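You operate a simulated robot arm through the tools that you are given. There is no shell and no other tool. Be economical: measure what you need, move in short steps, check, and stop when the job is done.

You are at the controls of a simulated robot arm. One attempt, no reset.

Task
Dry the long painted block at the fan, then lay it on the felt.
Fine: free the vice, block on the drying rack, fan off at the end.

It is judged by the outcome, as a careful person would: the job done as asked, and still so three seconds after it is handed in. It fails if anything else is knocked over, pushed out of place, dropped, spilled or broken.

Robot
A 6-joint arm with a two-finger parallel gripper, fixed in place. Base frame: the origin is at the foot of the arm, x ahead of it, y to its left, z up; the work surface is at about z = 74. Lengths are in cm, angles in rad, forces in N, time in s.
With the tool pointing down near the work surface it reaches from about 26 to 68 cm from the base axis. Its first joint turns from -1.152 to 1.152 rad. Payload 2.9 kg.
The TCP is the grasp point between the finger pads, 3 cm short of the fingertips. In the tool frame z runs along the fingers and y along their closing line. Largest opening 11 cm; finger width 2, thickness 1; the body of the gripper, 4.8 by 11.2 cm, starts 5.5 cm behind the TCP.
Orientation is that of the tool frame in the base frame, as a unit quaternion [x, y, z, w]. With the fingers straight down and closing along the base's y, the tool's x points along the base's -x, its y along +y and its z along -z.

Tools
- The arm moves only by the tool apply_moves. Its argument "commands" is a list of rows, each a list of 3 entries, a list of its own where there are three numbers: the shift along the tool's x, y, z in units of 400 mm (1.0 is 400 mm), then the turn, a rotation vector about the tool's x, y, z in units of 60 degrees (1.0 is 60 degrees), then the opening, from 0 (shut) to 1 (fully open). In form: [[[tx, ty, tz], [ax, ay, az], jaw], ...]. A call has 1 to 8 rows; each row is the pose to reach, as a shift and turn from the pose commanded when the call began, along the tool's axes at that moment. A call with a number of a shift or a turn outside -1 to 1 is refused whole. Each row takes 0.2 s and may step no farther than 5 cm and 0.15 rad from the row before; otherwise, or with a gripper value out of range, the whole call is refused. A pose out of reach is approached as far as the arm can. The call stops where the force on the tool passes 40 N (or 10 N more than at its start, if that is more) or the arm is blocked; 0.2 s more then pass. The fingers move at their own pace (about 10.8 cm/s each) and stop on an object; they squeeze with about 40 N. The grip force told is the motor's: it shows also when the fingers shut on nothing. Time passes only in rows, and 0.2 s behind the last, so rows that repeat a pose let the fingers close. It gives the time, the measured TCP pose, the force on the tool (base axes), the opening and the grip force at its end, in the units of the frame above (readings bear some noise), and new pictures: "views" is both (left out), scene, wrist or none.
- Cameras (640 x 400 px; columns grow to the right, rows downward): "scene" is fixed at [8.6, 43.87, 137.87]; the picture's right is [-0.67, -0.74, 0.00], its down [-0.46, 0.41, -0.79] and it looks along [0.59, -0.53, -0.61] (base axes); focal length 275 px, centre (320, 200). "wrist" rides on the gripper at [7.2, 1.7, -10.3] in the tool frame; the picture's right is [-0.23, 0.97, 0.00], its down [-0.76, -0.18, -0.62] and it looks along [-0.61, -0.14, 0.78] (tool axes); focal length 222 px, centre (320, 200).
- point_at(camera, pixels): there is no depth. For up to 12 entries [column, row, z] of the newest picture of that camera ("zoom" is the newest enlarged one), the place [x, y] in the base frame at which the ray of that pixel passes the height z, good to about 0.3 cm. The clock stands still meanwhile.
- zoom(camera, box): a new picture of the part [left, top, right, bottom] of that camera's present view, enlarged. The clock stands still meanwhile.
- sign_off(): hands the job in; it is judged then, once.

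Keep the steps short. Do not move on a guess: measure, check each grasp and each placing, and mend mistakes. In all there are 80 turns and 170 pictures (those below and enlarged ones count). Leave the gripper open and the arm clear of the work at the hand-in unless told otherwise, and finish with a single line.

The tools are called after "Emit:" by a JSON object that holds its "op" and its "data". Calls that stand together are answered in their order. apply_moves: Moves the arm, as the interface text tells. Its arguments: {"type":"object","properties":{"commands":{"type":"array"},"views":{"type":"string","enum":["both","scene","wrist","none"]}},"required":["commands"]} The other tools are called the same way: point_at (camera, pixels) gives the place at which the rays of pixels pass given heights; zoom (camera, box) takes an enlarged picture of a part of a camera's view; sign_off () hands the job in.

At the start:

```text
clock: 0.0
tool_pos: [40.72, -21.4, 117.36]
orientation: [0.0, 1.0, 0.001, -0.001]
ft_force: [0.1, 0.2, 0.1]
gripper_width: 11.0
finger_force: 0.0
```

scene: 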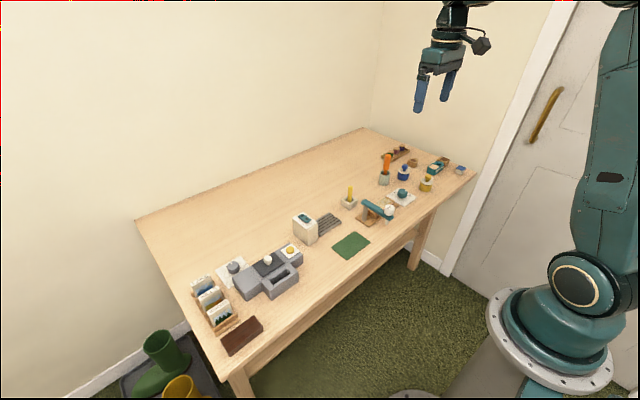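
wrist: 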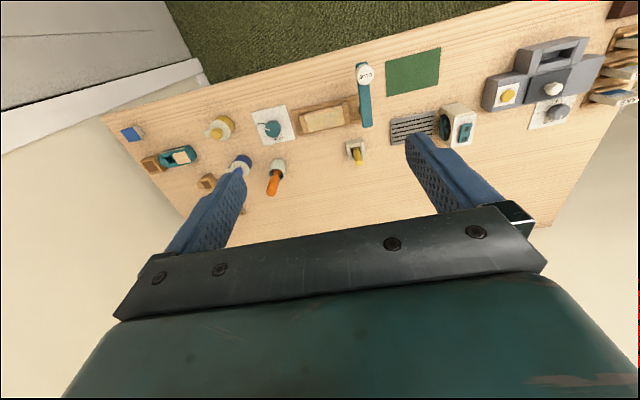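

I'll look at the bench closely before moving anything.

Emit:
{"op": "zoom", "data": {"camera": "scene", "box": [180, 200, 340, 360]}}

Emit:
{"op": "zoom", "data": {"camera": "scene", "box": [280, 140, 480, 265]}}

Emit:
{"op": "zoom", "data": {"camera": "wrist", "box": [100, 40, 420, 240]}}

Emit:
{"op": "zoom", "data": {"camera": "wrist", "box": [330, 20, 640, 200]}}

```text
2.50 times, centred on (260, 280) of scene
```

zoom: 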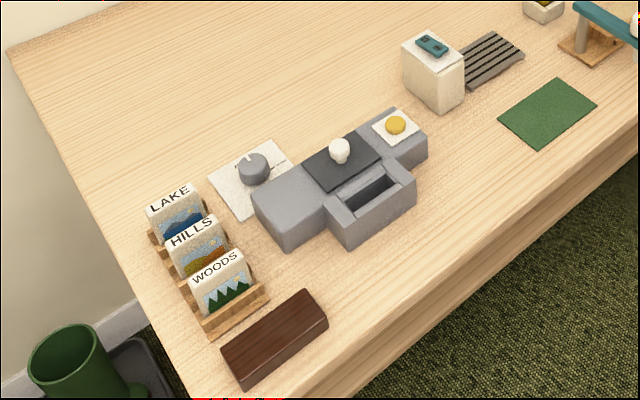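

```text
3.20 times, centred on (380, 202) of scene
```

zoom: 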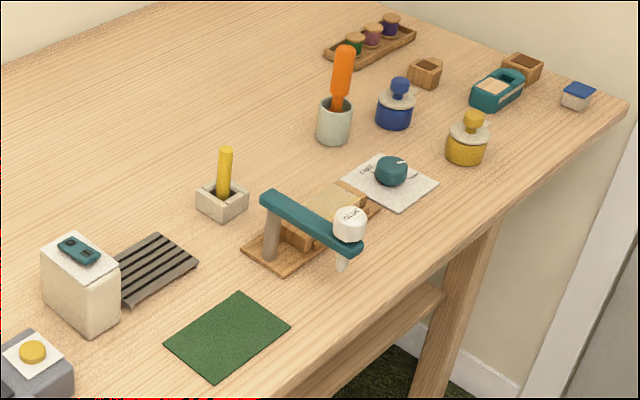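

```text
2.00 times, centred on (260, 140) of wrist
```

zoom: 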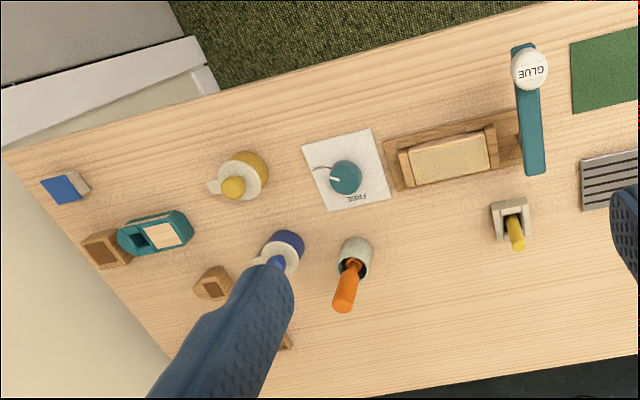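

```text
2.06 times, centred on (485, 110) of wrist
```

zoom: 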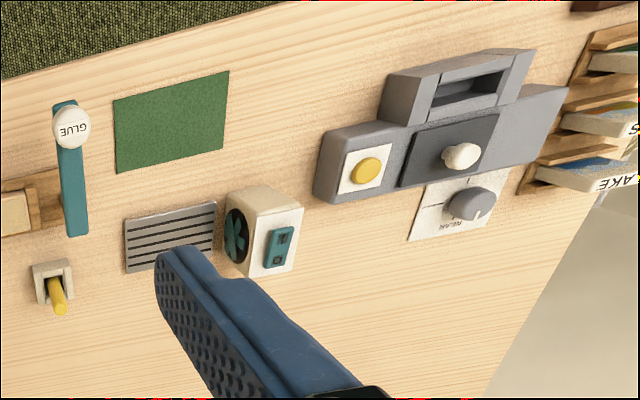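

Next I zoom tighter on the vice, its dial, the fan and the glue arm.

Emit:
{"op": "zoom", "data": {"camera": "scene", "box": [350, 175, 420, 230]}}

Emit:
{"op": "zoom", "data": {"camera": "scene", "box": [285, 200, 375, 262]}}

Emit:
{"op": "zoom", "data": {"camera": "wrist", "box": [240, 50, 460, 180]}}

Emit:
{"op": "point_at", "data": {"camera": "wrist", "pixels": [[325, 117, 78], [272, 129, 76], [412, 127, 75], [464, 132, 82], [412, 72, 74.2], [366, 75, 84], [357, 155, 78]]}}

```text
7.27 times, centred on (385, 202) of scene
```

zoom: 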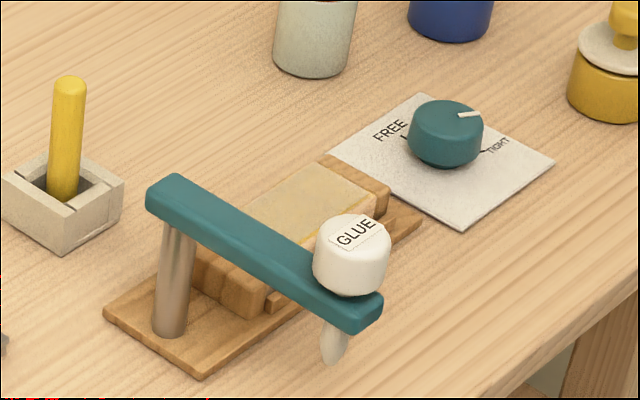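

```text
6.45 times, centred on (330, 231) of scene
```

zoom: 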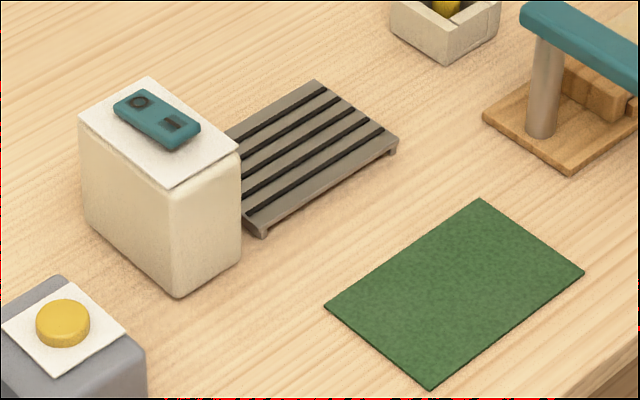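

```text
2.91 times, centred on (350, 115) of wrist
```

zoom: 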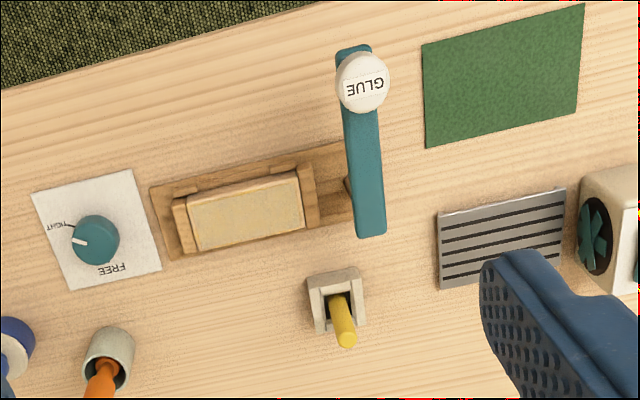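

```text
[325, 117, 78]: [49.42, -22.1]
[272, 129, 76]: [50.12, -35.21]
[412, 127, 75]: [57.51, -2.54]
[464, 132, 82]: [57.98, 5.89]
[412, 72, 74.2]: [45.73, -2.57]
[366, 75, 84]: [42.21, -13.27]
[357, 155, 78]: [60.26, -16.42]
```

The block in the vice lies at about (49.4, -22.1), wrist pixel (325,117). I'll bring the wrist camera nearer to see the vice, block and dial clearly.

Emit:
{"op": "apply_moves", "data": {"commands": [[[0.053, 0.016, 0.08], [0, 0, 0], 1], [[0.107, 0.033, 0.16], [0, 0, 0], 1], [[0.16, 0.05, 0.24], [0, 0, 0], 1], [[0.214, 0.066, 0.32], [0, 0, 0], 1], [[0.267, 0.082, 0.4], [0, 0, 0], 1]], "views": "wrist"}}

```text
clock: 1.2
tool_pos: [29.73, -18.16, 101.28]
orientation: [0.0, 1.0, 0.001, 0.001]
ft_force: [-0.3, 0.6, -1.1]
gripper_width: 11.0
finger_force: 0.1
```

wrist: 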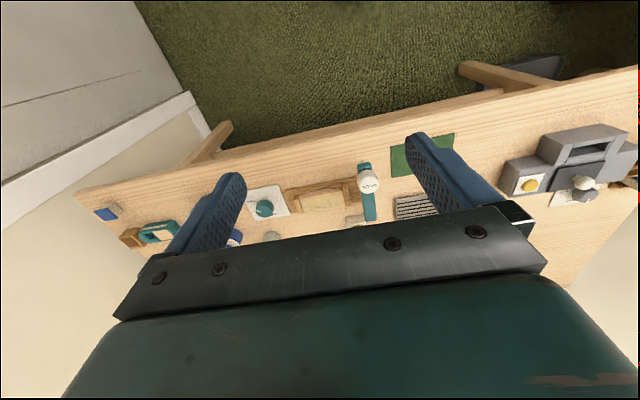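

The gripper fills the lower half of the picture, so the camera sees best almost straight below itself. I'll move forward over the vice, staying high.

Emit:
{"op": "apply_moves", "data": {"commands": [[[-0.1, 0, 0], [0, 0, 0], 1], [[-0.2, 0, 0], [0, 0, 0], 1], [[-0.3, 0, 0.0], [0, 0, 0], 1], [[-0.4, -0.02, 0.0], [0, 0, 0], 1], [[-0.42, -0.04, 0.02], [0, 0, 0], 1]], "views": "wrist"}}

Emit:
{"op": "zoom", "data": {"camera": "wrist", "box": [180, 40, 420, 190]}}

```text
clock: 2.4
tool_pos: [46.78, -19.75, 100.47]
orientation: [0.0, 1.0, -0.001, -0.001]
ft_force: [0.3, 0.8, 0.4]
gripper_width: 10.99
finger_force: 0.1
```

wrist: 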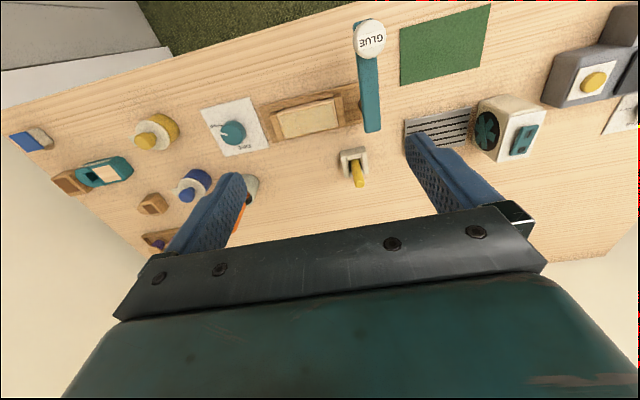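

```text
2.67 times, centred on (300, 115) of wrist
```

zoom: 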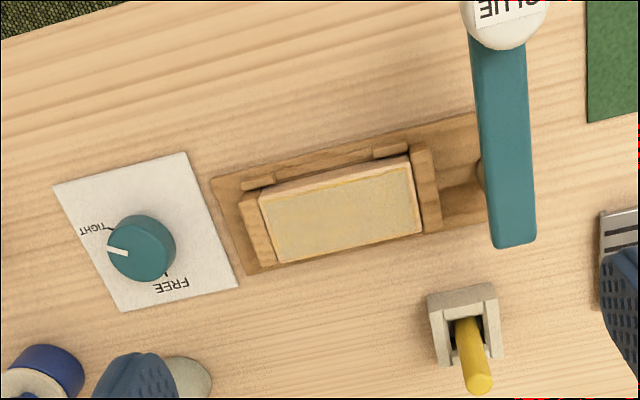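

The vice dial points at TIGHT and holds a wooden block with a painted top. The left machine might be another vice, so I'll check it and the brown block too.

Emit:
{"op": "apply_moves", "data": {"commands": [[[0, 0.12, 0], [0, 0, 0], 1], [[0, 0.24, 0], [0, 0, 0], 1], [[0, 0.36, 0], [0, 0, 0], 1], [[0, 0.48, 0.0], [0, 0, 0], 1], [[0, 0.6, 0.0], [0, 0, 0], 1], [[0, 0.72, 0.0], [0, 0, 0], 1], [[0, 0.84, 0.0], [0, 0, 0], 1], [[0, 0.96, 0], [0, 0, 0], 1]], "views": "wrist"}}

Emit:
{"op": "zoom", "data": {"camera": "wrist", "box": [200, 0, 440, 150]}}

Emit:
{"op": "zoom", "data": {"camera": "wrist", "box": [400, 0, 640, 150]}}

```text
clock: 4.2
tool_pos: [46.47, 18.7, 100.42]
orientation: [0.001, 1.0, 0.0, 0.0]
ft_force: [-0.3, 0.7, -1.2]
gripper_width: 10.99
finger_force: 0.0
```

wrist: 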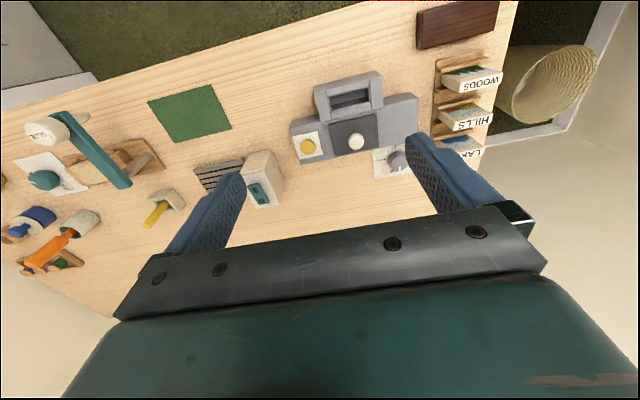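

```text
2.67 times, centred on (320, 75) of wrist
```

zoom: 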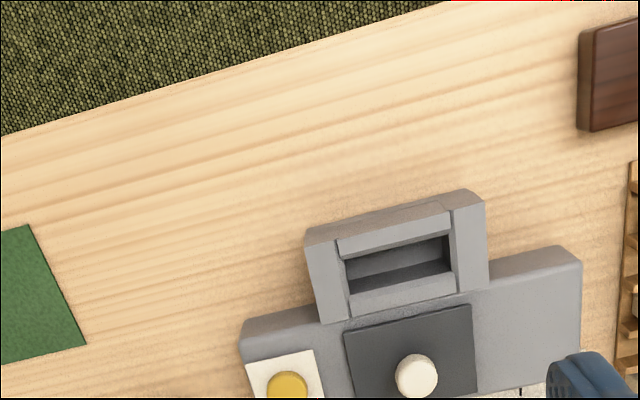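

```text
2.67 times, centred on (520, 75) of wrist
```

zoom: 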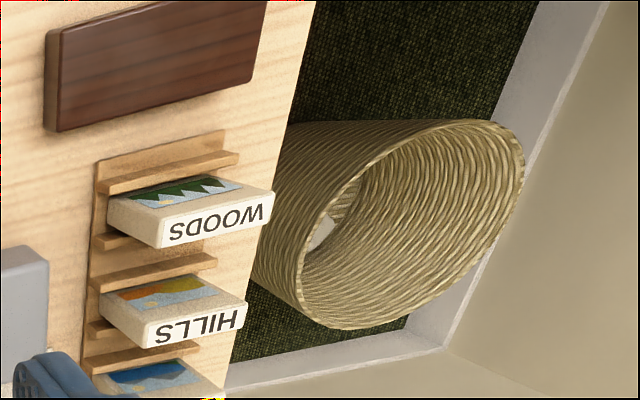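

The grey machine holds no block. I'll measure the brown block against the vice block and look at its surface.

Emit:
{"op": "point_at", "data": {"camera": "wrist", "pixels": [[418, 14, 78], [498, 0, 78], [496, 30, 78], [419, 48, 78], [178, 87, 74], [214, 84, 74], [232, 127, 74], [168, 142, 74], [258, 190, 84], [262, 165, 82]]}}

Emit:
{"op": "zoom", "data": {"camera": "wrist", "box": [170, 130, 300, 220]}}

Emit:
{"op": "zoom", "data": {"camera": "scene", "box": [370, 125, 480, 195]}}

```text
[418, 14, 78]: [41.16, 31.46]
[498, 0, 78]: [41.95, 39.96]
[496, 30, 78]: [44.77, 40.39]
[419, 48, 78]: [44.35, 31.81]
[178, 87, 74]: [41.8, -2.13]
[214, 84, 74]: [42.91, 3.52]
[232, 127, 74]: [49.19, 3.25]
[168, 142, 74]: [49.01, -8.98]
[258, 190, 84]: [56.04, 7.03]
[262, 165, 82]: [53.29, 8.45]
```

```text
4.44 times, centred on (235, 175) of wrist
```

zoom: 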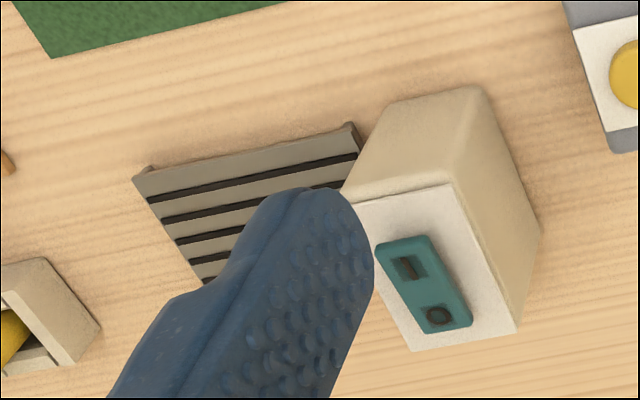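

```text
5.71 times, centred on (425, 160) of scene
```

zoom: 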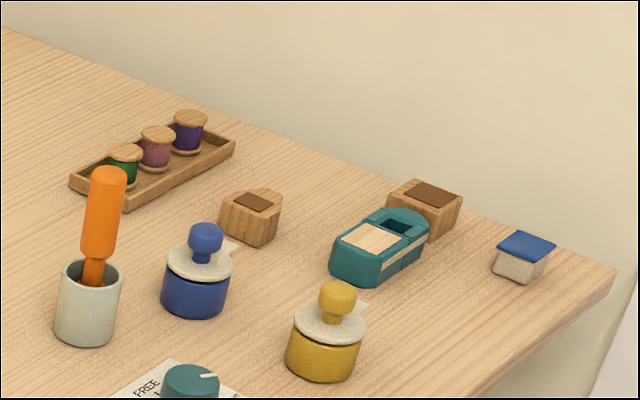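

The small blue-topped cube is the short painted block, so the vice block is the long one. Next I go high above the vice dial at about (50.1, -35.2) and measure it closely.

Emit:
{"op": "apply_moves", "data": {"commands": [[[0, -0.12, 0], [0, 0, 0], 1], [[0, -0.24, 0], [0, 0, 0], 1], [[0, -0.36, 0], [0, 0, 0], 1], [[0, -0.48, 0.0], [0, 0, 0], 1], [[0, -0.6, 0.0], [0, 0, 0], 1], [[0, -0.72, 0.0], [0, 0, 0], 1], [[0, -0.84, 0.0], [0, 0, 0], 1], [[0, -0.96, 0], [0, 0, 0], 1]], "views": "none"}}

Emit:
{"op": "apply_moves", "data": {"commands": [[[0, -0.12, 0], [0, 0, 0], 1], [[-0.03, -0.24, 0], [0, 0, 0], 1], [[-0.06, -0.35, 0], [0, 0, 0], 1], [[-0.08, -0.39, 0.07], [0, 0, 0], 1]], "views": "wrist"}}

Emit:
{"op": "zoom", "data": {"camera": "wrist", "box": [240, 70, 480, 220]}}

```text
clock: 6.0
tool_pos: [46.59, -19.7, 100.24]
orientation: [-0.001, 1.0, 0.0, 0.001]
ft_force: [0.1, -0.3, 0.1]
gripper_width: 11.02
finger_force: 0.1
```

```text
clock: 7.0
tool_pos: [49.85, -35.33, 97.68]
orientation: [0.0, 1.0, 0.0, 0.0]
ft_force: [1.0, -0.1, 0.2]
gripper_width: 10.99
finger_force: 0.0
```

wrist: 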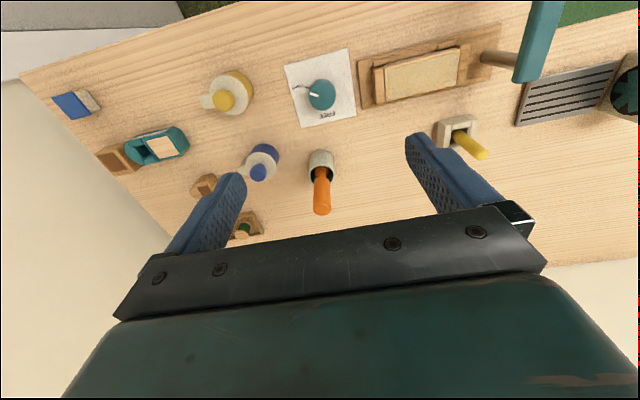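

```text
2.67 times, centred on (360, 145) of wrist
```

zoom: 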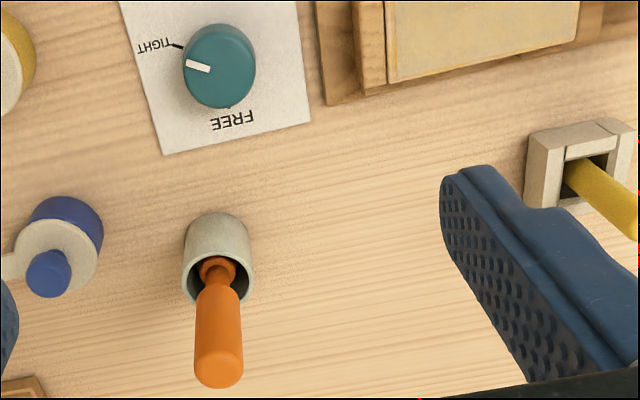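

Measuring dial, plate marks, brush and pots from this view.

Emit:
{"op": "point_at", "data": {"camera": "wrist", "pixels": [[322, 95, 77], [309, 95, 77], [336, 95, 77], [314, 92, 77], [303, 86, 74.3], [326, 110, 74.3], [322, 214, 85], [318, 160, 78], [225, 92, 80], [260, 168, 80], [287, 66, 74.3], [345, 49, 74.3]]}}

Emit:
{"op": "zoom", "data": {"camera": "scene", "box": [375, 165, 425, 210]}}

```text
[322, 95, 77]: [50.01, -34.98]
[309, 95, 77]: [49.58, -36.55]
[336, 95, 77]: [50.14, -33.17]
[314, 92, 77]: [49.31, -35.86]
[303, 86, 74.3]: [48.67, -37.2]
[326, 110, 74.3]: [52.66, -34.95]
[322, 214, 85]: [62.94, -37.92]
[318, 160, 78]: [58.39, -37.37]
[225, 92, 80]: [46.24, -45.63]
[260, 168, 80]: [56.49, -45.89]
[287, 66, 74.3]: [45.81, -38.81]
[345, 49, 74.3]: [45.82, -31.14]
```

```text
8.89 times, centred on (400, 188) of scene
```

zoom: 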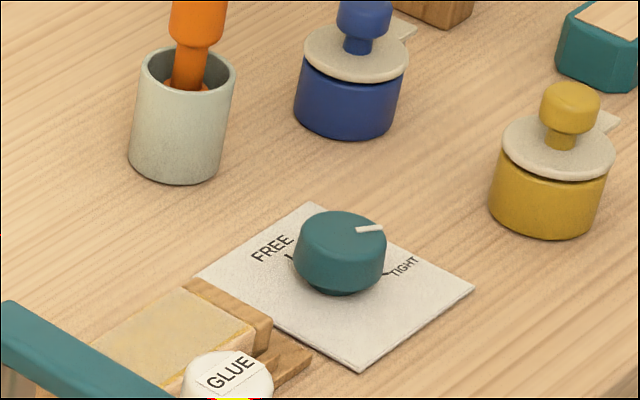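

I'll measure the dial's tick marks precisely from this enlarged scene picture.

Emit:
{"op": "point_at", "data": {"camera": "zoom", "pixels": [[288, 254, 74.3], [293, 262, 74.3], [389, 273, 74.3], [380, 268, 74.3], [340, 230, 77.3], [300, 235, 77.3], [385, 245, 77.3], [357, 230, 77.3], [383, 227, 77.3], [340, 290, 74.5], [273, 249, 74.3], [404, 266, 74.3]]}}

```text
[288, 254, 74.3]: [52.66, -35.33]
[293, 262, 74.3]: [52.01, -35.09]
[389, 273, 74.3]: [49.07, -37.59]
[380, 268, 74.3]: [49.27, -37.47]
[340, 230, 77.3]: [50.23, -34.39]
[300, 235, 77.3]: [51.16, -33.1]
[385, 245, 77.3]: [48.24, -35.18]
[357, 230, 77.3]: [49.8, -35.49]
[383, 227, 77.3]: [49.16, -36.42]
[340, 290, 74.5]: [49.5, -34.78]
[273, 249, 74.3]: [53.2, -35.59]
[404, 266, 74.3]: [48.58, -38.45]
```

Dial centre ≈ (50.1, -34.9), top ≈ 77, pointer at about -120° and FREE at about -3° (base angles). It must turn about 120° counter-clockwise from above. I'll first pre-turn the gripper 60° clockwise at height and half close it.

Emit:
{"op": "apply_moves", "data": {"commands": [[[-0.006, 0.01, 0.05], [0, 0, 0.1428], 0.6], [[-0.006, 0.01, 0.1], [0, 0, 0.2856], 0.55], [[-0.006, 0.01, 0.15], [0, 0, 0.4284], 0.55], [[-0.006, 0.01, 0.2], [0, 0, 0.5712], 0.55], [[-0.006, 0.01, 0.25], [0, 0, 0.714], 0.55], [[-0.006, 0.01, 0.3], [0, 0, 0.8568], 0.55], [[-0.006, 0.01, 0.34], [0, 0, 0.9996], 0.55]], "views": "both"}}

Emit:
{"op": "zoom", "data": {"camera": "wrist", "box": [200, 80, 440, 230]}}

```text
clock: 8.6
tool_pos: [50.16, -34.84, 84.04]
orientation: [0.501, 0.865, 0.001, 0.0]
ft_force: [0.3, -0.4, 0.0]
gripper_width: 6.06
finger_force: 0.1
```

scene: 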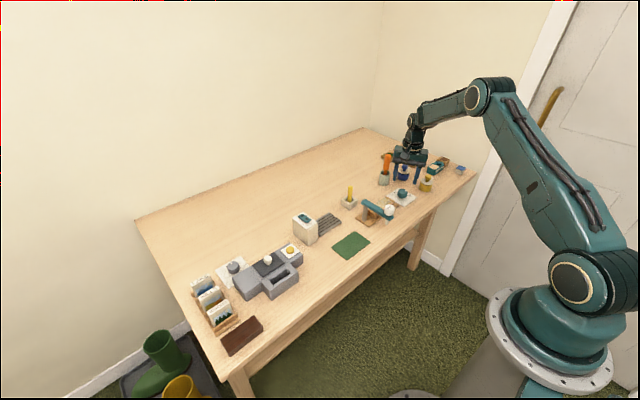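
wrist: 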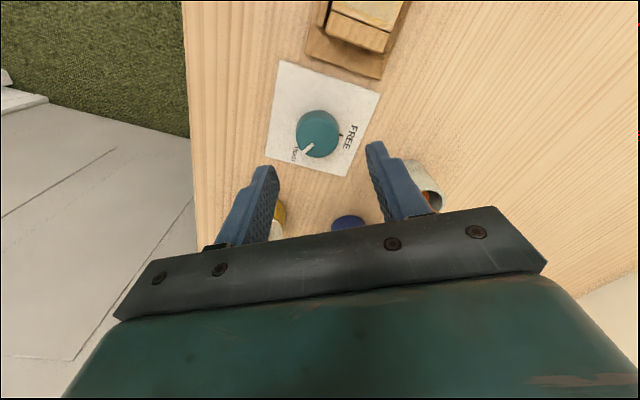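

```text
2.67 times, centred on (320, 155) of wrist
```

zoom: 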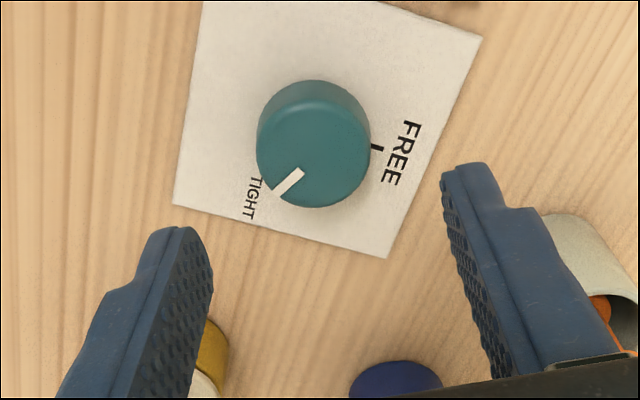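

The pre-turn worked. I measure the dial centre from this close view.

Emit:
{"op": "point_at", "data": {"camera": "zoom", "pixels": [[256, 145, 76.5], [371, 148, 76.5], [313, 100, 77], [312, 207, 77], [278, 193, 77], [302, 172, 77], [374, 146, 74.3], [314, 152, 77]]}}

Emit:
{"op": "point_at", "data": {"camera": "wrist", "pixels": [[430, 170, 82], [410, 165, 82], [442, 195, 82], [275, 218, 80], [348, 220, 80]]}}

```text
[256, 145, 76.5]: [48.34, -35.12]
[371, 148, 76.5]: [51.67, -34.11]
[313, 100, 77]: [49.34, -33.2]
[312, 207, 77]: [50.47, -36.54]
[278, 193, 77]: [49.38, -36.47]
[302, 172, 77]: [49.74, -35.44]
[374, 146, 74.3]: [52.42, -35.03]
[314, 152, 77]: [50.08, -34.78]
```

```text
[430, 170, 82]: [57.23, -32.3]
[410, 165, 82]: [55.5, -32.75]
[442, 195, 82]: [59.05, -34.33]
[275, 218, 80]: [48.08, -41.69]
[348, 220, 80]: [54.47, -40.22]
```

Centre refined to (50.05, -34.8), pointer about -111°, FREE about -4°. Before the turn sweeps near the brush pot, I check where pot and brush really stand.

Emit:
{"op": "point_at", "data": {"camera": "scene", "pixels": [[385, 174, 80], [385, 174, 78], [383, 184, 74], [388, 156, 86], [388, 156, 90], [388, 156, 88], [402, 170, 80], [426, 181, 80]]}}

Emit:
{"op": "zoom", "data": {"camera": "scene", "box": [360, 130, 460, 210]}}

```text
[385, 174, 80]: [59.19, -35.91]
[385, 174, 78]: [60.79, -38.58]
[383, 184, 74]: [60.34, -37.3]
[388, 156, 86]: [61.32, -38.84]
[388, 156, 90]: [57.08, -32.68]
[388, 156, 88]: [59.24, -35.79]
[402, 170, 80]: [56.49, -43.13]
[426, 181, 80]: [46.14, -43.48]
```

```text
5.00 times, centred on (410, 170) of scene
```

zoom: 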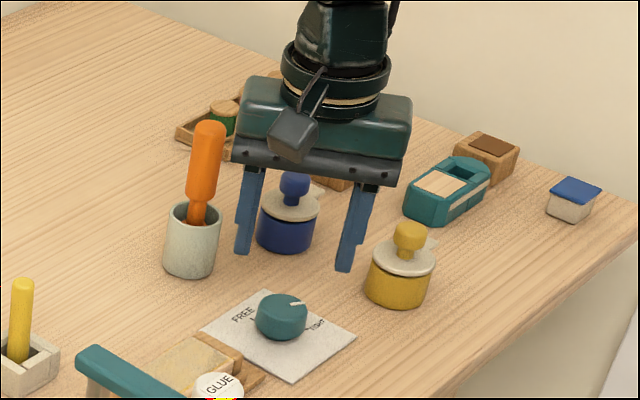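

The brush pot is about 10 cm from the dial, and the gripper sweeps about 6 cm, so it clears. Next I lower straight down to z ≈ 77.8 over the dial.

Emit:
{"op": "apply_moves", "data": {"commands": [[[0, 0, 0.05], [0, 0, 0], 0.55], [[0, 0, 0.1], [0, 0, 0], 0.55], [[0, 0, 0.135], [0, 0, 0], 0.55], [[0, 0, 0.155], [0, 0, 0], 0.55]], "views": "wrist"}}

```text
clock: 9.6
tool_pos: [50.17, -34.84, 78.01]
orientation: [0.5, 0.866, 0.0, 0.0]
ft_force: [-0.3, -0.5, -0.5]
gripper_width: 6.04
finger_force: 0.1
```

wrist: 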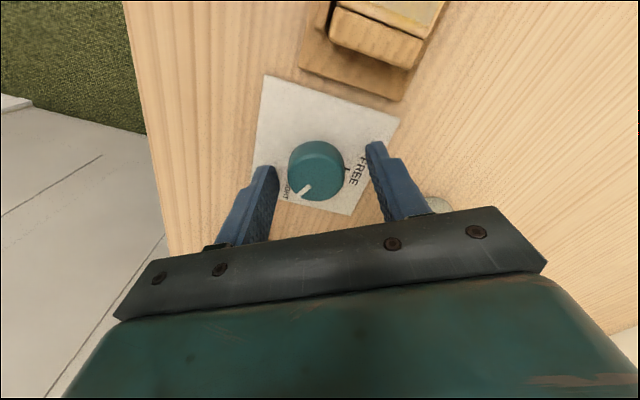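

The dial is centred between the fingers with top centre near (317,172). Now I close on it.

Emit:
{"op": "apply_moves", "data": {"commands": [[[0, 0, 0], [0, 0, 0], 0.3], [[0, 0, 0], [0, 0, 0], 0.2], [[0, 0, 0], [0, 0, 0], 0.2], [[0, 0, 0], [0, 0, 0], 0.2]], "views": "wrist"}}

```text
clock: 10.6
tool_pos: [50.05, -34.99, 78.04]
orientation: [0.502, 0.865, 0.0, -0.001]
ft_force: [-19.6, -14.4, 3.9]
gripper_width: 3.72
finger_force: 44.9
```

wrist: 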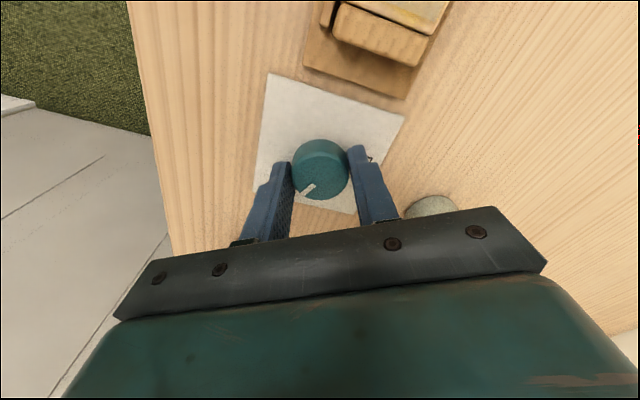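

Gripped (width 3.7, 45 N). There is a 24 N sideways pull from being 0.2 cm off along the closing line; I'll shift to relieve it and check.

Emit:
{"op": "apply_moves", "data": {"commands": [[[0, -0.0025, 0], [0, 0, 0], 0.2], [[0, -0.005, 0], [0, 0, 0], 0.2], [[0, -0.005, 0], [0, 0, 0], 0.2]], "views": "none"}}

```text
clock: 11.4
tool_pos: [49.95, -35.06, 77.88]
orientation: [0.501, 0.865, 0.0, 0.001]
ft_force: [-13.5, -12.0, 2.5]
gripper_width: 3.68
finger_force: 44.7
```

Force fell to 18 N; a little more in the same direction.

Emit:
{"op": "apply_moves", "data": {"commands": [[[0, -0.004, 0], [0, 0, 0], 0.2], [[0, -0.008, 0], [0, 0, 0], 0.2], [[0, -0.008, 0], [0, 0, 0], 0.2]], "views": "none"}}

```text
clock: 12.2
tool_pos: [50.0, -34.9, 77.99]
orientation: [0.498, 0.867, 0.001, 0.001]
ft_force: [5.2, -3.5, -2.2]
gripper_width: 3.68
finger_force: 45.0
```

Sideways force is now small. I turn the dial the first 57° counter-clockwise.

Emit:
{"op": "apply_moves", "data": {"commands": [[[0, 0, 0], [0, 0, -0.137], 0.2], [[0, 0, 0], [0, 0, -0.274], 0.2], [[0, 0, 0], [0, 0, -0.411], 0.2], [[0, 0, 0], [0, 0, -0.548], 0.2], [[0, 0, 0], [0, 0, -0.685], 0.2], [[0, 0, 0], [0, 0, -0.822], 0.2], [[0, 0, 0], [0, 0, -0.95], 0.2]], "views": "wrist"}}

```text
clock: 13.8
tool_pos: [49.97, -35.01, 78.08]
orientation: [0.023, 1.0, -0.001, 0.001]
ft_force: [25.5, 5.9, -0.9]
gripper_width: 3.71
finger_force: 45.1
```

wrist: 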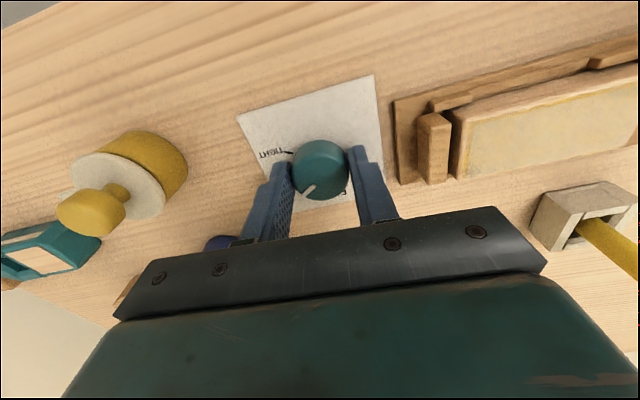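

The pointer turned with the gripper. I relieve the +x force slightly and turn another 53°.

Emit:
{"op": "apply_moves", "data": {"commands": [[[-0.004, 0, 0], [0, 0, 0], 0.2], [[-0.005, 0.001, 0], [0, 0, -0.137], 0.2], [[-0.005, 0.001, 0], [0, 0, -0.274], 0.2], [[-0.005, 0.001, 0], [0, 0, -0.411], 0.2], [[-0.005, 0.001, 0], [0, 0, -0.548], 0.2], [[-0.005, 0.001, 0], [0, 0, -0.685], 0.2], [[-0.005, 0.001, 0], [0, 0, -0.822], 0.2], [[-0.005, 0.001, 0], [0, 0, -0.89], 0.2]], "views": "wrist"}}

Emit:
{"op": "zoom", "data": {"camera": "wrist", "box": [240, 70, 480, 220]}}

```text
clock: 15.6
tool_pos: [49.95, -35.1, 78.02]
orientation: [-0.426, 0.905, 0.0, 0.0]
ft_force: [2.5, 5.3, 16.4]
gripper_width: 3.71
finger_force: 45.3
```

wrist: 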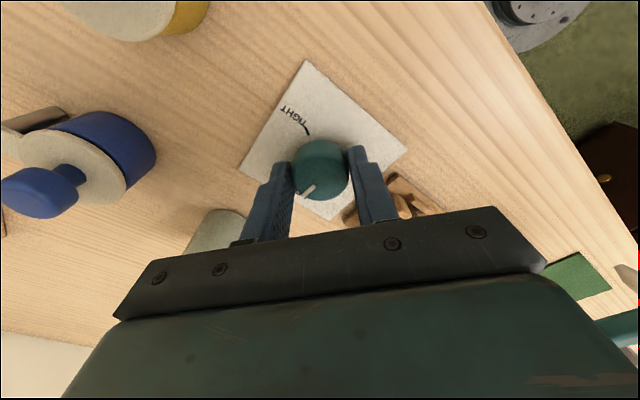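

```text
2.67 times, centred on (360, 145) of wrist
```

zoom: 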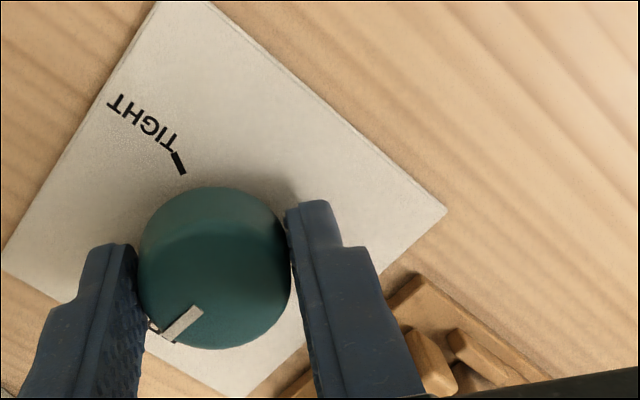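

Turned about 111° in total and the pointer sits by the FREE tick. I release and rise to check.

Emit:
{"op": "apply_moves", "data": {"commands": [[[0, 0, 0], [0, 0, 0], 0.4], [[0, 0, 0], [0, 0, 0], 0.55], [[0, 0, -0.1], [0, 0, 0], 0.55], [[0, 0, -0.2], [0, 0, 0], 0.55], [[0, 0, -0.3], [0, 0, 0.1], 0.55]], "views": "both"}}

Emit:
{"op": "zoom", "data": {"camera": "wrist", "box": [240, 70, 480, 220]}}

Emit:
{"op": "zoom", "data": {"camera": "scene", "box": [350, 165, 430, 235]}}

```text
clock: 16.8
tool_pos: [49.94, -34.85, 89.92]
orientation: [-0.378, 0.926, 0.0, 0.0]
ft_force: [0.5, 0.3, 0.1]
gripper_width: 6.05
finger_force: 0.1
```

scene: 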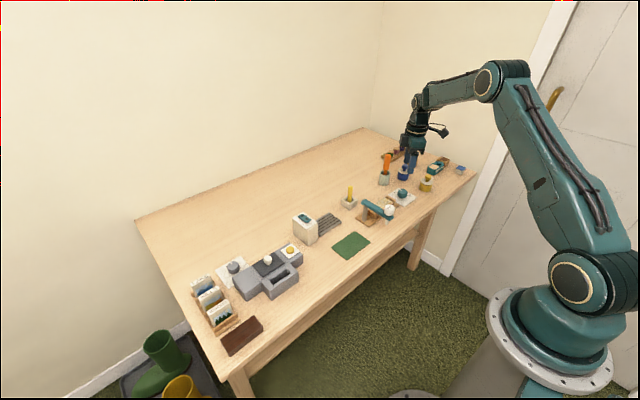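
wrist: 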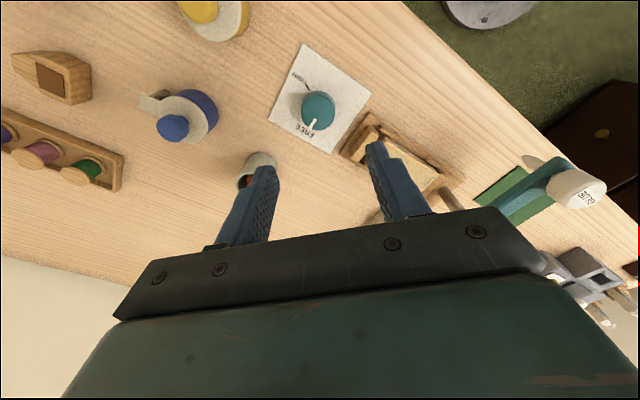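

```text
2.67 times, centred on (360, 145) of wrist
```

zoom: 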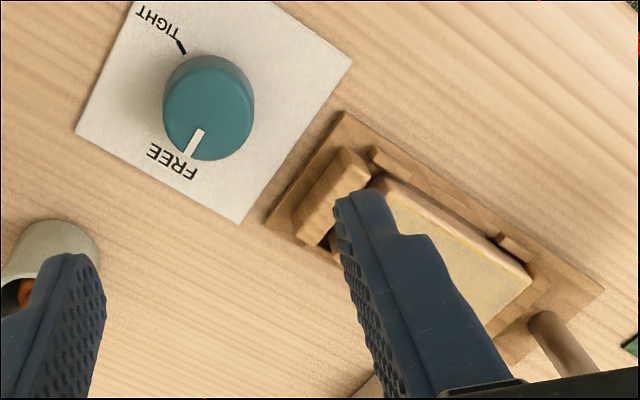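

```text
5.71 times, centred on (390, 200) of scene
```

zoom: 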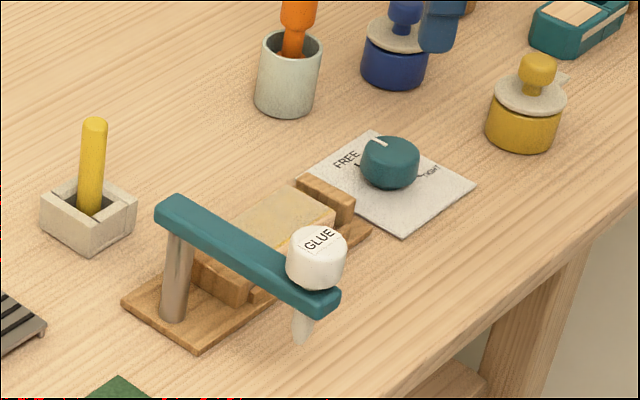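

The pointer now reads FREE and a gap shows at the vice jaw. I rise, turn so the fingers close across the block (along x), and move above it.

Emit:
{"op": "apply_moves", "data": {"commands": [[[0, 0, -0.1], [0, 0, -0.1], 0.8], [[-0.05, 0.05, -0.125], [0, 0, -0.22], 0.8], [[-0.1, 0.1, -0.125], [0, 0, -0.34], 0.8], [[-0.15, 0.16, -0.125], [0, 0, -0.47], 0.8], [[-0.2, 0.22, -0.125], [0, 0, -0.6], 0.8], [[-0.252, 0.271, -0.125], [0, 0, -0.73], 0.8], [[-0.252, 0.271, -0.125], [0, 0, -0.76], 0.8]], "views": "wrist"}}

Emit:
{"op": "zoom", "data": {"camera": "wrist", "box": [200, 50, 440, 200]}}

```text
clock: 18.4
tool_pos: [49.56, -20.04, 95.03]
orientation: [0.708, -0.706, 0.001, 0.001]
ft_force: [0.4, -0.3, -0.2]
gripper_width: 8.8
finger_force: 0.2
```

wrist: 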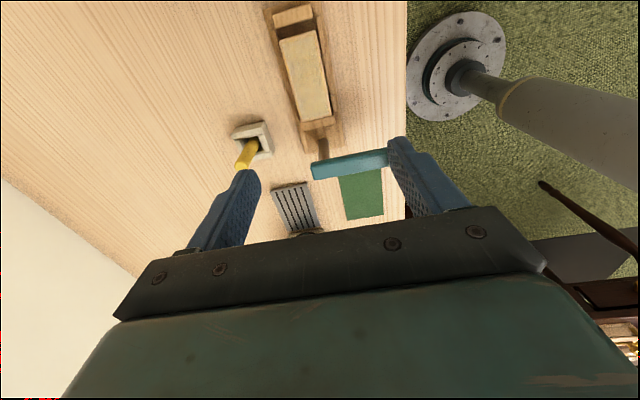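

```text
2.67 times, centred on (320, 125) of wrist
```

zoom: 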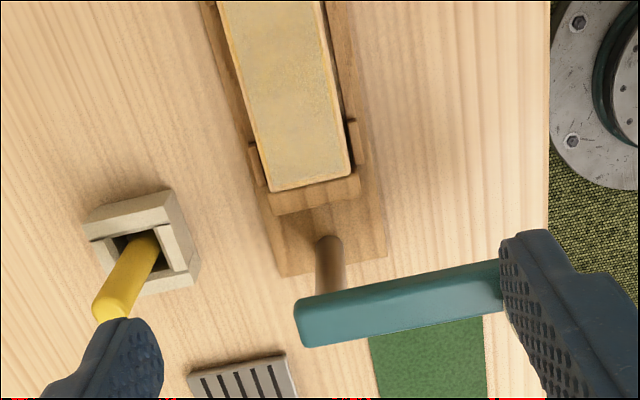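

Measuring block corners, vice rails, glue arm height and surroundings.

Emit:
{"op": "point_at", "data": {"camera": "wrist", "pixels": [[281, 40, 78], [315, 31, 78], [331, 115, 78], [302, 122, 78], [314, 168, 82], [320, 142, 80], [385, 157, 82], [294, 108, 75], [334, 98, 75]]}}

Emit:
{"op": "zoom", "data": {"camera": "wrist", "box": [240, 0, 380, 90]}}

Emit:
{"op": "zoom", "data": {"camera": "scene", "box": [350, 185, 400, 230]}}

```text
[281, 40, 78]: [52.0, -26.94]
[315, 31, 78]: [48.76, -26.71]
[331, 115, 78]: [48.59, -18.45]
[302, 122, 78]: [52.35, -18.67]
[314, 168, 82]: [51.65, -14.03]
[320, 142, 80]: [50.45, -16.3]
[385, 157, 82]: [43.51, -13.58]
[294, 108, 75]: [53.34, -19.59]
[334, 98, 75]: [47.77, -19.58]
```

```text
4.44 times, centred on (310, 45) of wrist
```

zoom: 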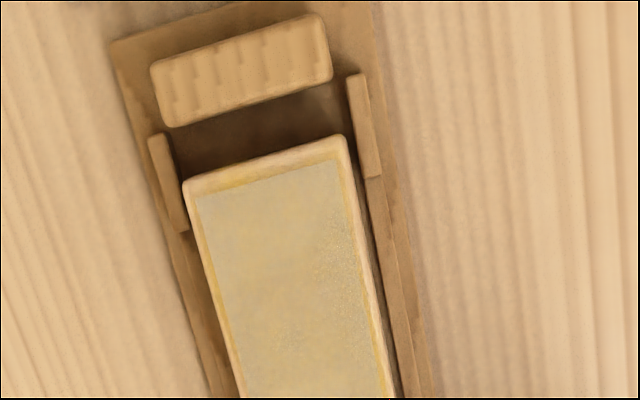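

```text
8.89 times, centred on (375, 208) of scene
```

zoom: 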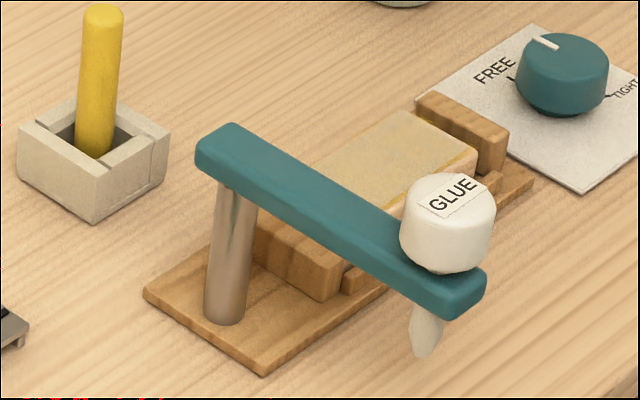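

I check the block top's height by comparing the same corners from the scene picture.

Emit:
{"op": "point_at", "data": {"camera": "zoom", "pixels": [[405, 112, 77], [405, 112, 78], [405, 112, 79], [476, 153, 77], [476, 153, 78], [476, 153, 79], [235, 130, 83], [235, 130, 81], [450, 185, 86], [450, 185, 84]]}}

```text
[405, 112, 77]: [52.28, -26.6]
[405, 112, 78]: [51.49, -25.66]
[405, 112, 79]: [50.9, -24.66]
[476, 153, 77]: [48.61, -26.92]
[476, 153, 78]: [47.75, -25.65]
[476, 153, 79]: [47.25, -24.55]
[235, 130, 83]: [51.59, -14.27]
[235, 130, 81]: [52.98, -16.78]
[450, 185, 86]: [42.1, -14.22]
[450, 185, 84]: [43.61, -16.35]
```

Block top is z ≈ 77, centre ≈ (50.5, -22.55), 3.5 × 8.6 cm along y. The glue arm (y ≈ -14, top about 83) is clear. I line up above it and come down to z = 83 first.

Emit:
{"op": "apply_moves", "data": {"commands": [[[0.03, -0.012, 0.06], [0, 0, 0], 0.6], [[0.0625, -0.024, 0.12], [0, 0, 0], 0.6], [[0.0625, -0.024, 0.21], [0, 0, 0], 0.6], [[0.0625, -0.024, 0.3], [0, 0, 0], 0.6]], "views": "wrist"}}

Emit:
{"op": "zoom", "data": {"camera": "wrist", "box": [200, 80, 440, 230]}}

```text
clock: 19.4
tool_pos: [50.7, -22.87, 82.88]
orientation: [-0.707, 0.707, -0.001, 0.001]
ft_force: [0.2, 0.1, 0.1]
gripper_width: 6.6
finger_force: 0.1
```

wrist: 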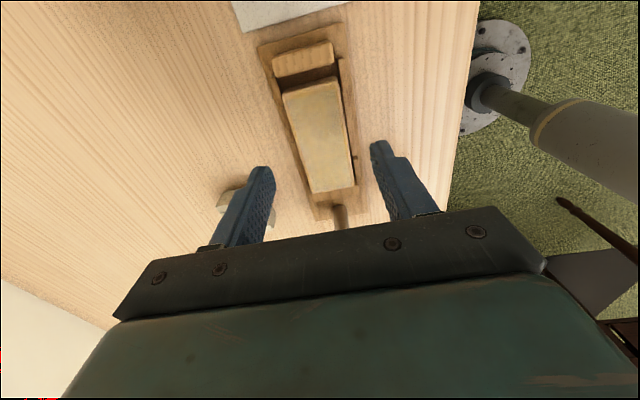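

```text
2.67 times, centred on (320, 155) of wrist
```

zoom: 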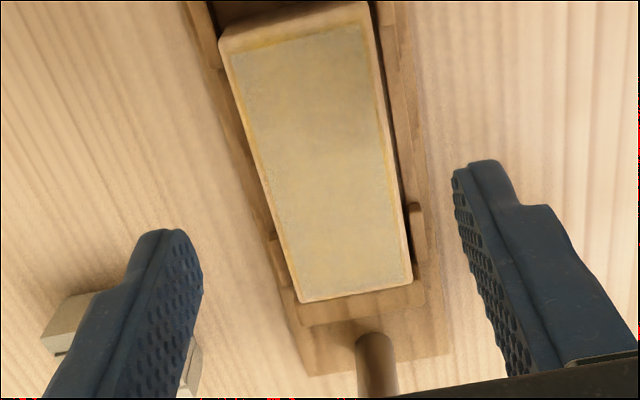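

I re-measure the block's corners from this closer view.

Emit:
{"op": "point_at", "data": {"camera": "wrist", "pixels": [[283, 97, 77], [336, 81, 77], [353, 184, 77], [312, 193, 77], [318, 140, 77], [333, 140, 77]]}}

Emit:
{"op": "point_at", "data": {"camera": "zoom", "pixels": [[222, 43, 77], [364, 3, 77], [411, 279, 77], [302, 303, 77], [262, 170, 77], [392, 150, 77]]}}

```text
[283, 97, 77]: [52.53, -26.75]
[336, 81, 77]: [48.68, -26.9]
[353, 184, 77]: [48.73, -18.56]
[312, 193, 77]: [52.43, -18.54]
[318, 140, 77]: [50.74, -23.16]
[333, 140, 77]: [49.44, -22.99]
```

```text
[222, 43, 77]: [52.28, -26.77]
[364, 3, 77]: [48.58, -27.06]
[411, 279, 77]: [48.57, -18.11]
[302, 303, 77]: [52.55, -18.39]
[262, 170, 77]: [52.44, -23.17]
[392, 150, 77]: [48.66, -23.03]
```

Centre (50.5, -22.65); I shift 0.2 cm and lower to z ≈ 78.1, then close.

Emit:
{"op": "apply_moves", "data": {"commands": [[[0, 0.0045, 0.04], [0, 0, 0], 0.6], [[0, 0.0045, 0.08], [0, 0, 0], 0.6], [[0, 0.0045, 0.105], [0, 0, 0], 0.6], [[0, 0.0045, 0.12], [0, 0, 0], 0.6], [[0, 0.0045, 0.12], [0, 0, 0], 0.4], [[0, 0.0045, 0.12], [0, 0, 0], 0.2], [[0, 0.0045, 0.12], [0, 0, 0], 0.2], [[0, 0.0045, 0.12], [0, 0, 0], 0.2]], "views": "wrist"}}

```text
clock: 21.2
tool_pos: [50.38, -22.85, 78.07]
orientation: [0.707, -0.707, 0.0, 0.0]
ft_force: [-0.1, 0.5, 0.0]
gripper_width: 3.87
finger_force: 39.9
```

wrist: 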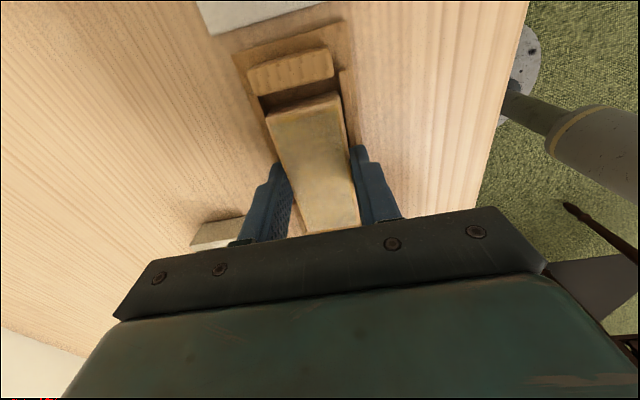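

Gripped at width 3.87 with no side force. I lift straight up in small steps, watching the force.

Emit:
{"op": "apply_moves", "data": {"commands": [[[0, 0, -0.02], [0, 0, 0], 0.2], [[0, 0, -0.06], [0, 0, 0], 0.2], [[0, 0, -0.12], [0, 0, 0], 0.2], [[0, 0, -0.22], [0, 0, 0], 0.2], [[0, 0, -0.32], [0, 0, 0], 0.2]], "views": "both"}}

Emit:
{"op": "zoom", "data": {"camera": "scene", "box": [330, 130, 450, 230]}}

```text
clock: 22.4
tool_pos: [50.36, -23.05, 91.03]
orientation: [0.707, -0.707, 0.0, 0.001]
ft_force: [-0.4, -0.4, -0.6]
gripper_width: 3.89
finger_force: 40.5
```

scene: 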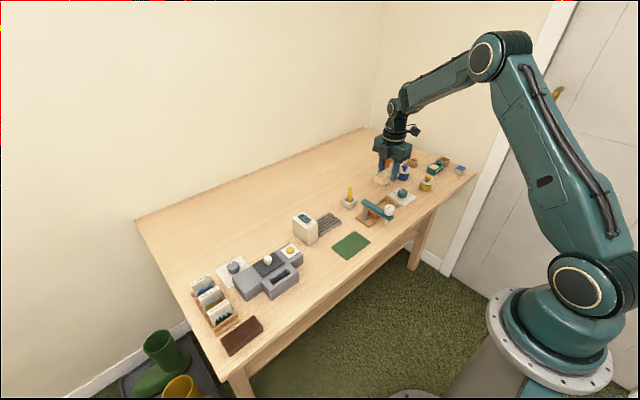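
wrist: 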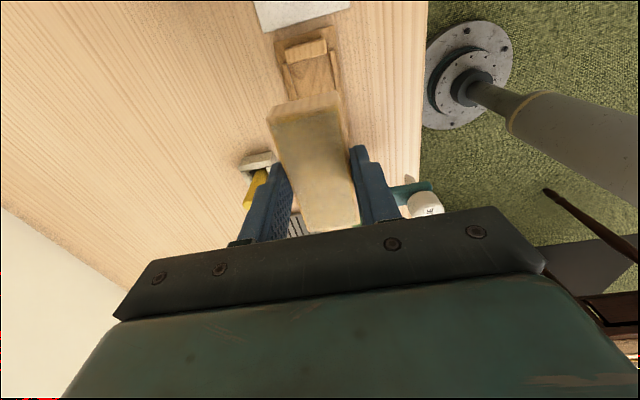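

```text
4.00 times, centred on (390, 180) of scene
```

zoom: 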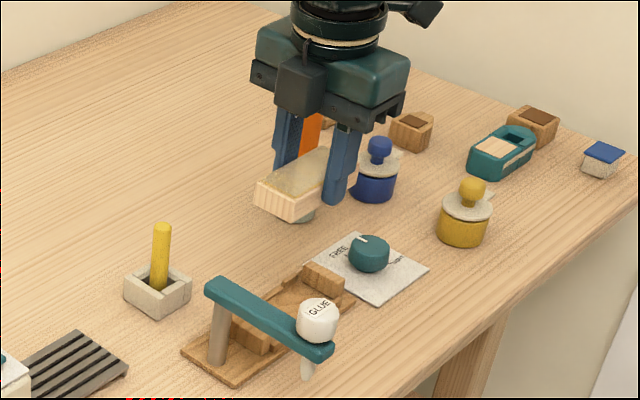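

The block came up cleanly and level. Now I measure the rack, fan and yellow lever from the scene camera before carrying it over.

Emit:
{"op": "zoom", "data": {"camera": "scene", "box": [285, 195, 355, 250]}}

Emit:
{"op": "point_at", "data": {"camera": "scene", "pixels": [[329, 213, 75.2], [342, 222, 75.2], [321, 235, 75.2], [350, 188, 82], [350, 188, 80], [292, 219, 83], [303, 211, 83], [317, 223, 83], [307, 245, 74]]}}

```text
7.27 times, centred on (320, 222) of scene
```

zoom: 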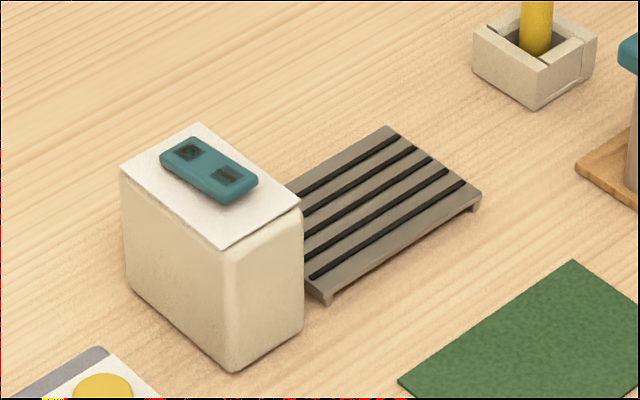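

```text
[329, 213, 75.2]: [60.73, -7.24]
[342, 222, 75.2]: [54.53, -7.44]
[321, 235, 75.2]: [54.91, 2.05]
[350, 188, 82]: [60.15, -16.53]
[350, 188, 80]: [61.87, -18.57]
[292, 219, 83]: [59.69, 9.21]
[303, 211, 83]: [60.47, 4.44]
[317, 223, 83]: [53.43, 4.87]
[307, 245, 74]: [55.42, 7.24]
```

Rack: x 54.5–60.7, y -7.3–2, centre (57.6, -2.7); slats along y, so the block fits as it is held. I carry it over at z ≈ 91, above the lever and glue arm.

Emit:
{"op": "apply_moves", "data": {"commands": [[[-0.1, -0.036, 0], [0, 0, 0], 0.2], [[-0.2, -0.072, 0], [0, 0, 0], 0.2], [[-0.3, -0.108, 0], [0, 0, 0], 0.2], [[-0.4, -0.144, 0], [0, 0, 0], 0.2], [[-0.505, -0.18, 0], [0, 0, 0], 0.2], [[-0.505, -0.18, 0.08], [0, 0, 0], 0.2], [[-0.505, -0.18, 0.15], [0, 0, 0], 0.2]], "views": "both"}}

Emit:
{"op": "zoom", "data": {"camera": "scene", "box": [275, 170, 375, 250]}}

Emit:
{"op": "zoom", "data": {"camera": "wrist", "box": [200, 50, 440, 200]}}

```text
clock: 24.0
tool_pos: [57.68, -2.74, 85.11]
orientation: [0.707, -0.707, 0.0, 0.001]
ft_force: [0.3, -0.1, -0.4]
gripper_width: 3.89
finger_force: 40.2
```

scene: 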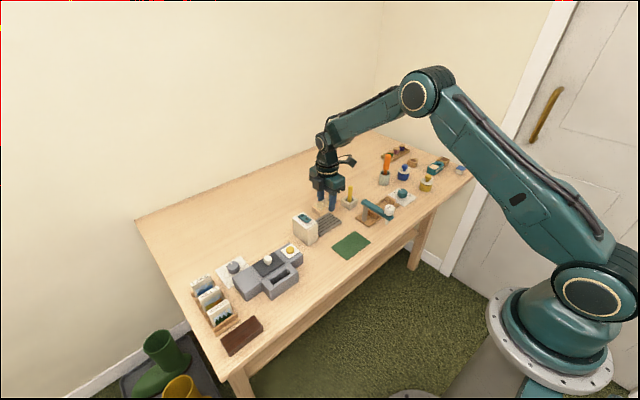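
wrist: 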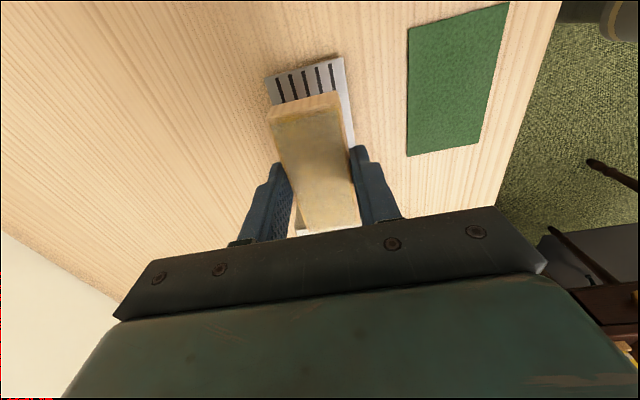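

```text
5.00 times, centred on (325, 210) of scene
```

zoom: 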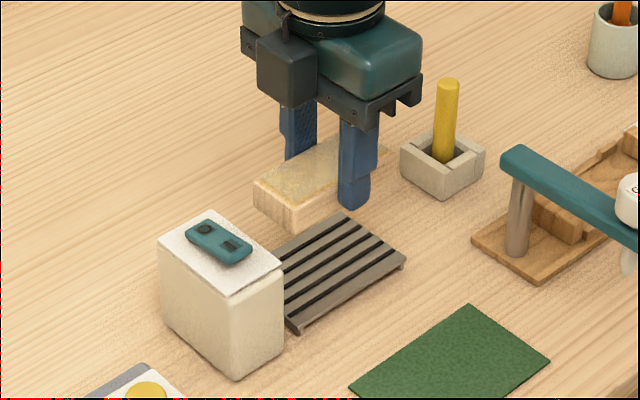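

```text
2.67 times, centred on (320, 125) of wrist
```

zoom: 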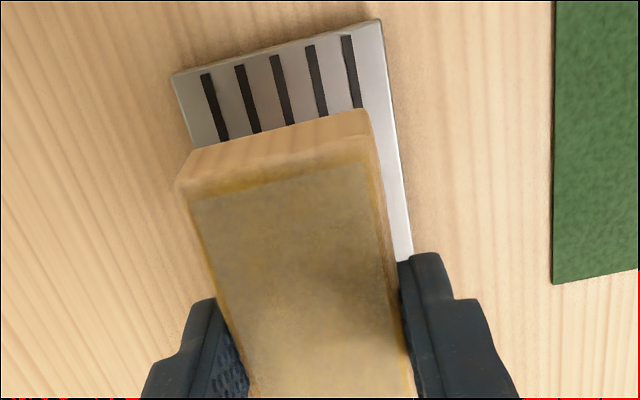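

Checking the rack end and clearance to the fan face once more.

Emit:
{"op": "point_at", "data": {"camera": "wrist", "pixels": [[265, 77, 75.2], [343, 56, 75.2], [270, 112, 77], [342, 92, 77], [409, 27, 74.2], [508, 2, 74.2], [486, 143, 74.2], [407, 156, 74.2]]}}

```text
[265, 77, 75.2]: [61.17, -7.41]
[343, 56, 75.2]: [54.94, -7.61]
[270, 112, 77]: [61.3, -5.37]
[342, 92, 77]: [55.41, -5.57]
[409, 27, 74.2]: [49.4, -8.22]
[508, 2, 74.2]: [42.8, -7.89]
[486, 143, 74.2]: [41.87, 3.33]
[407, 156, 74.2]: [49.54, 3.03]
```

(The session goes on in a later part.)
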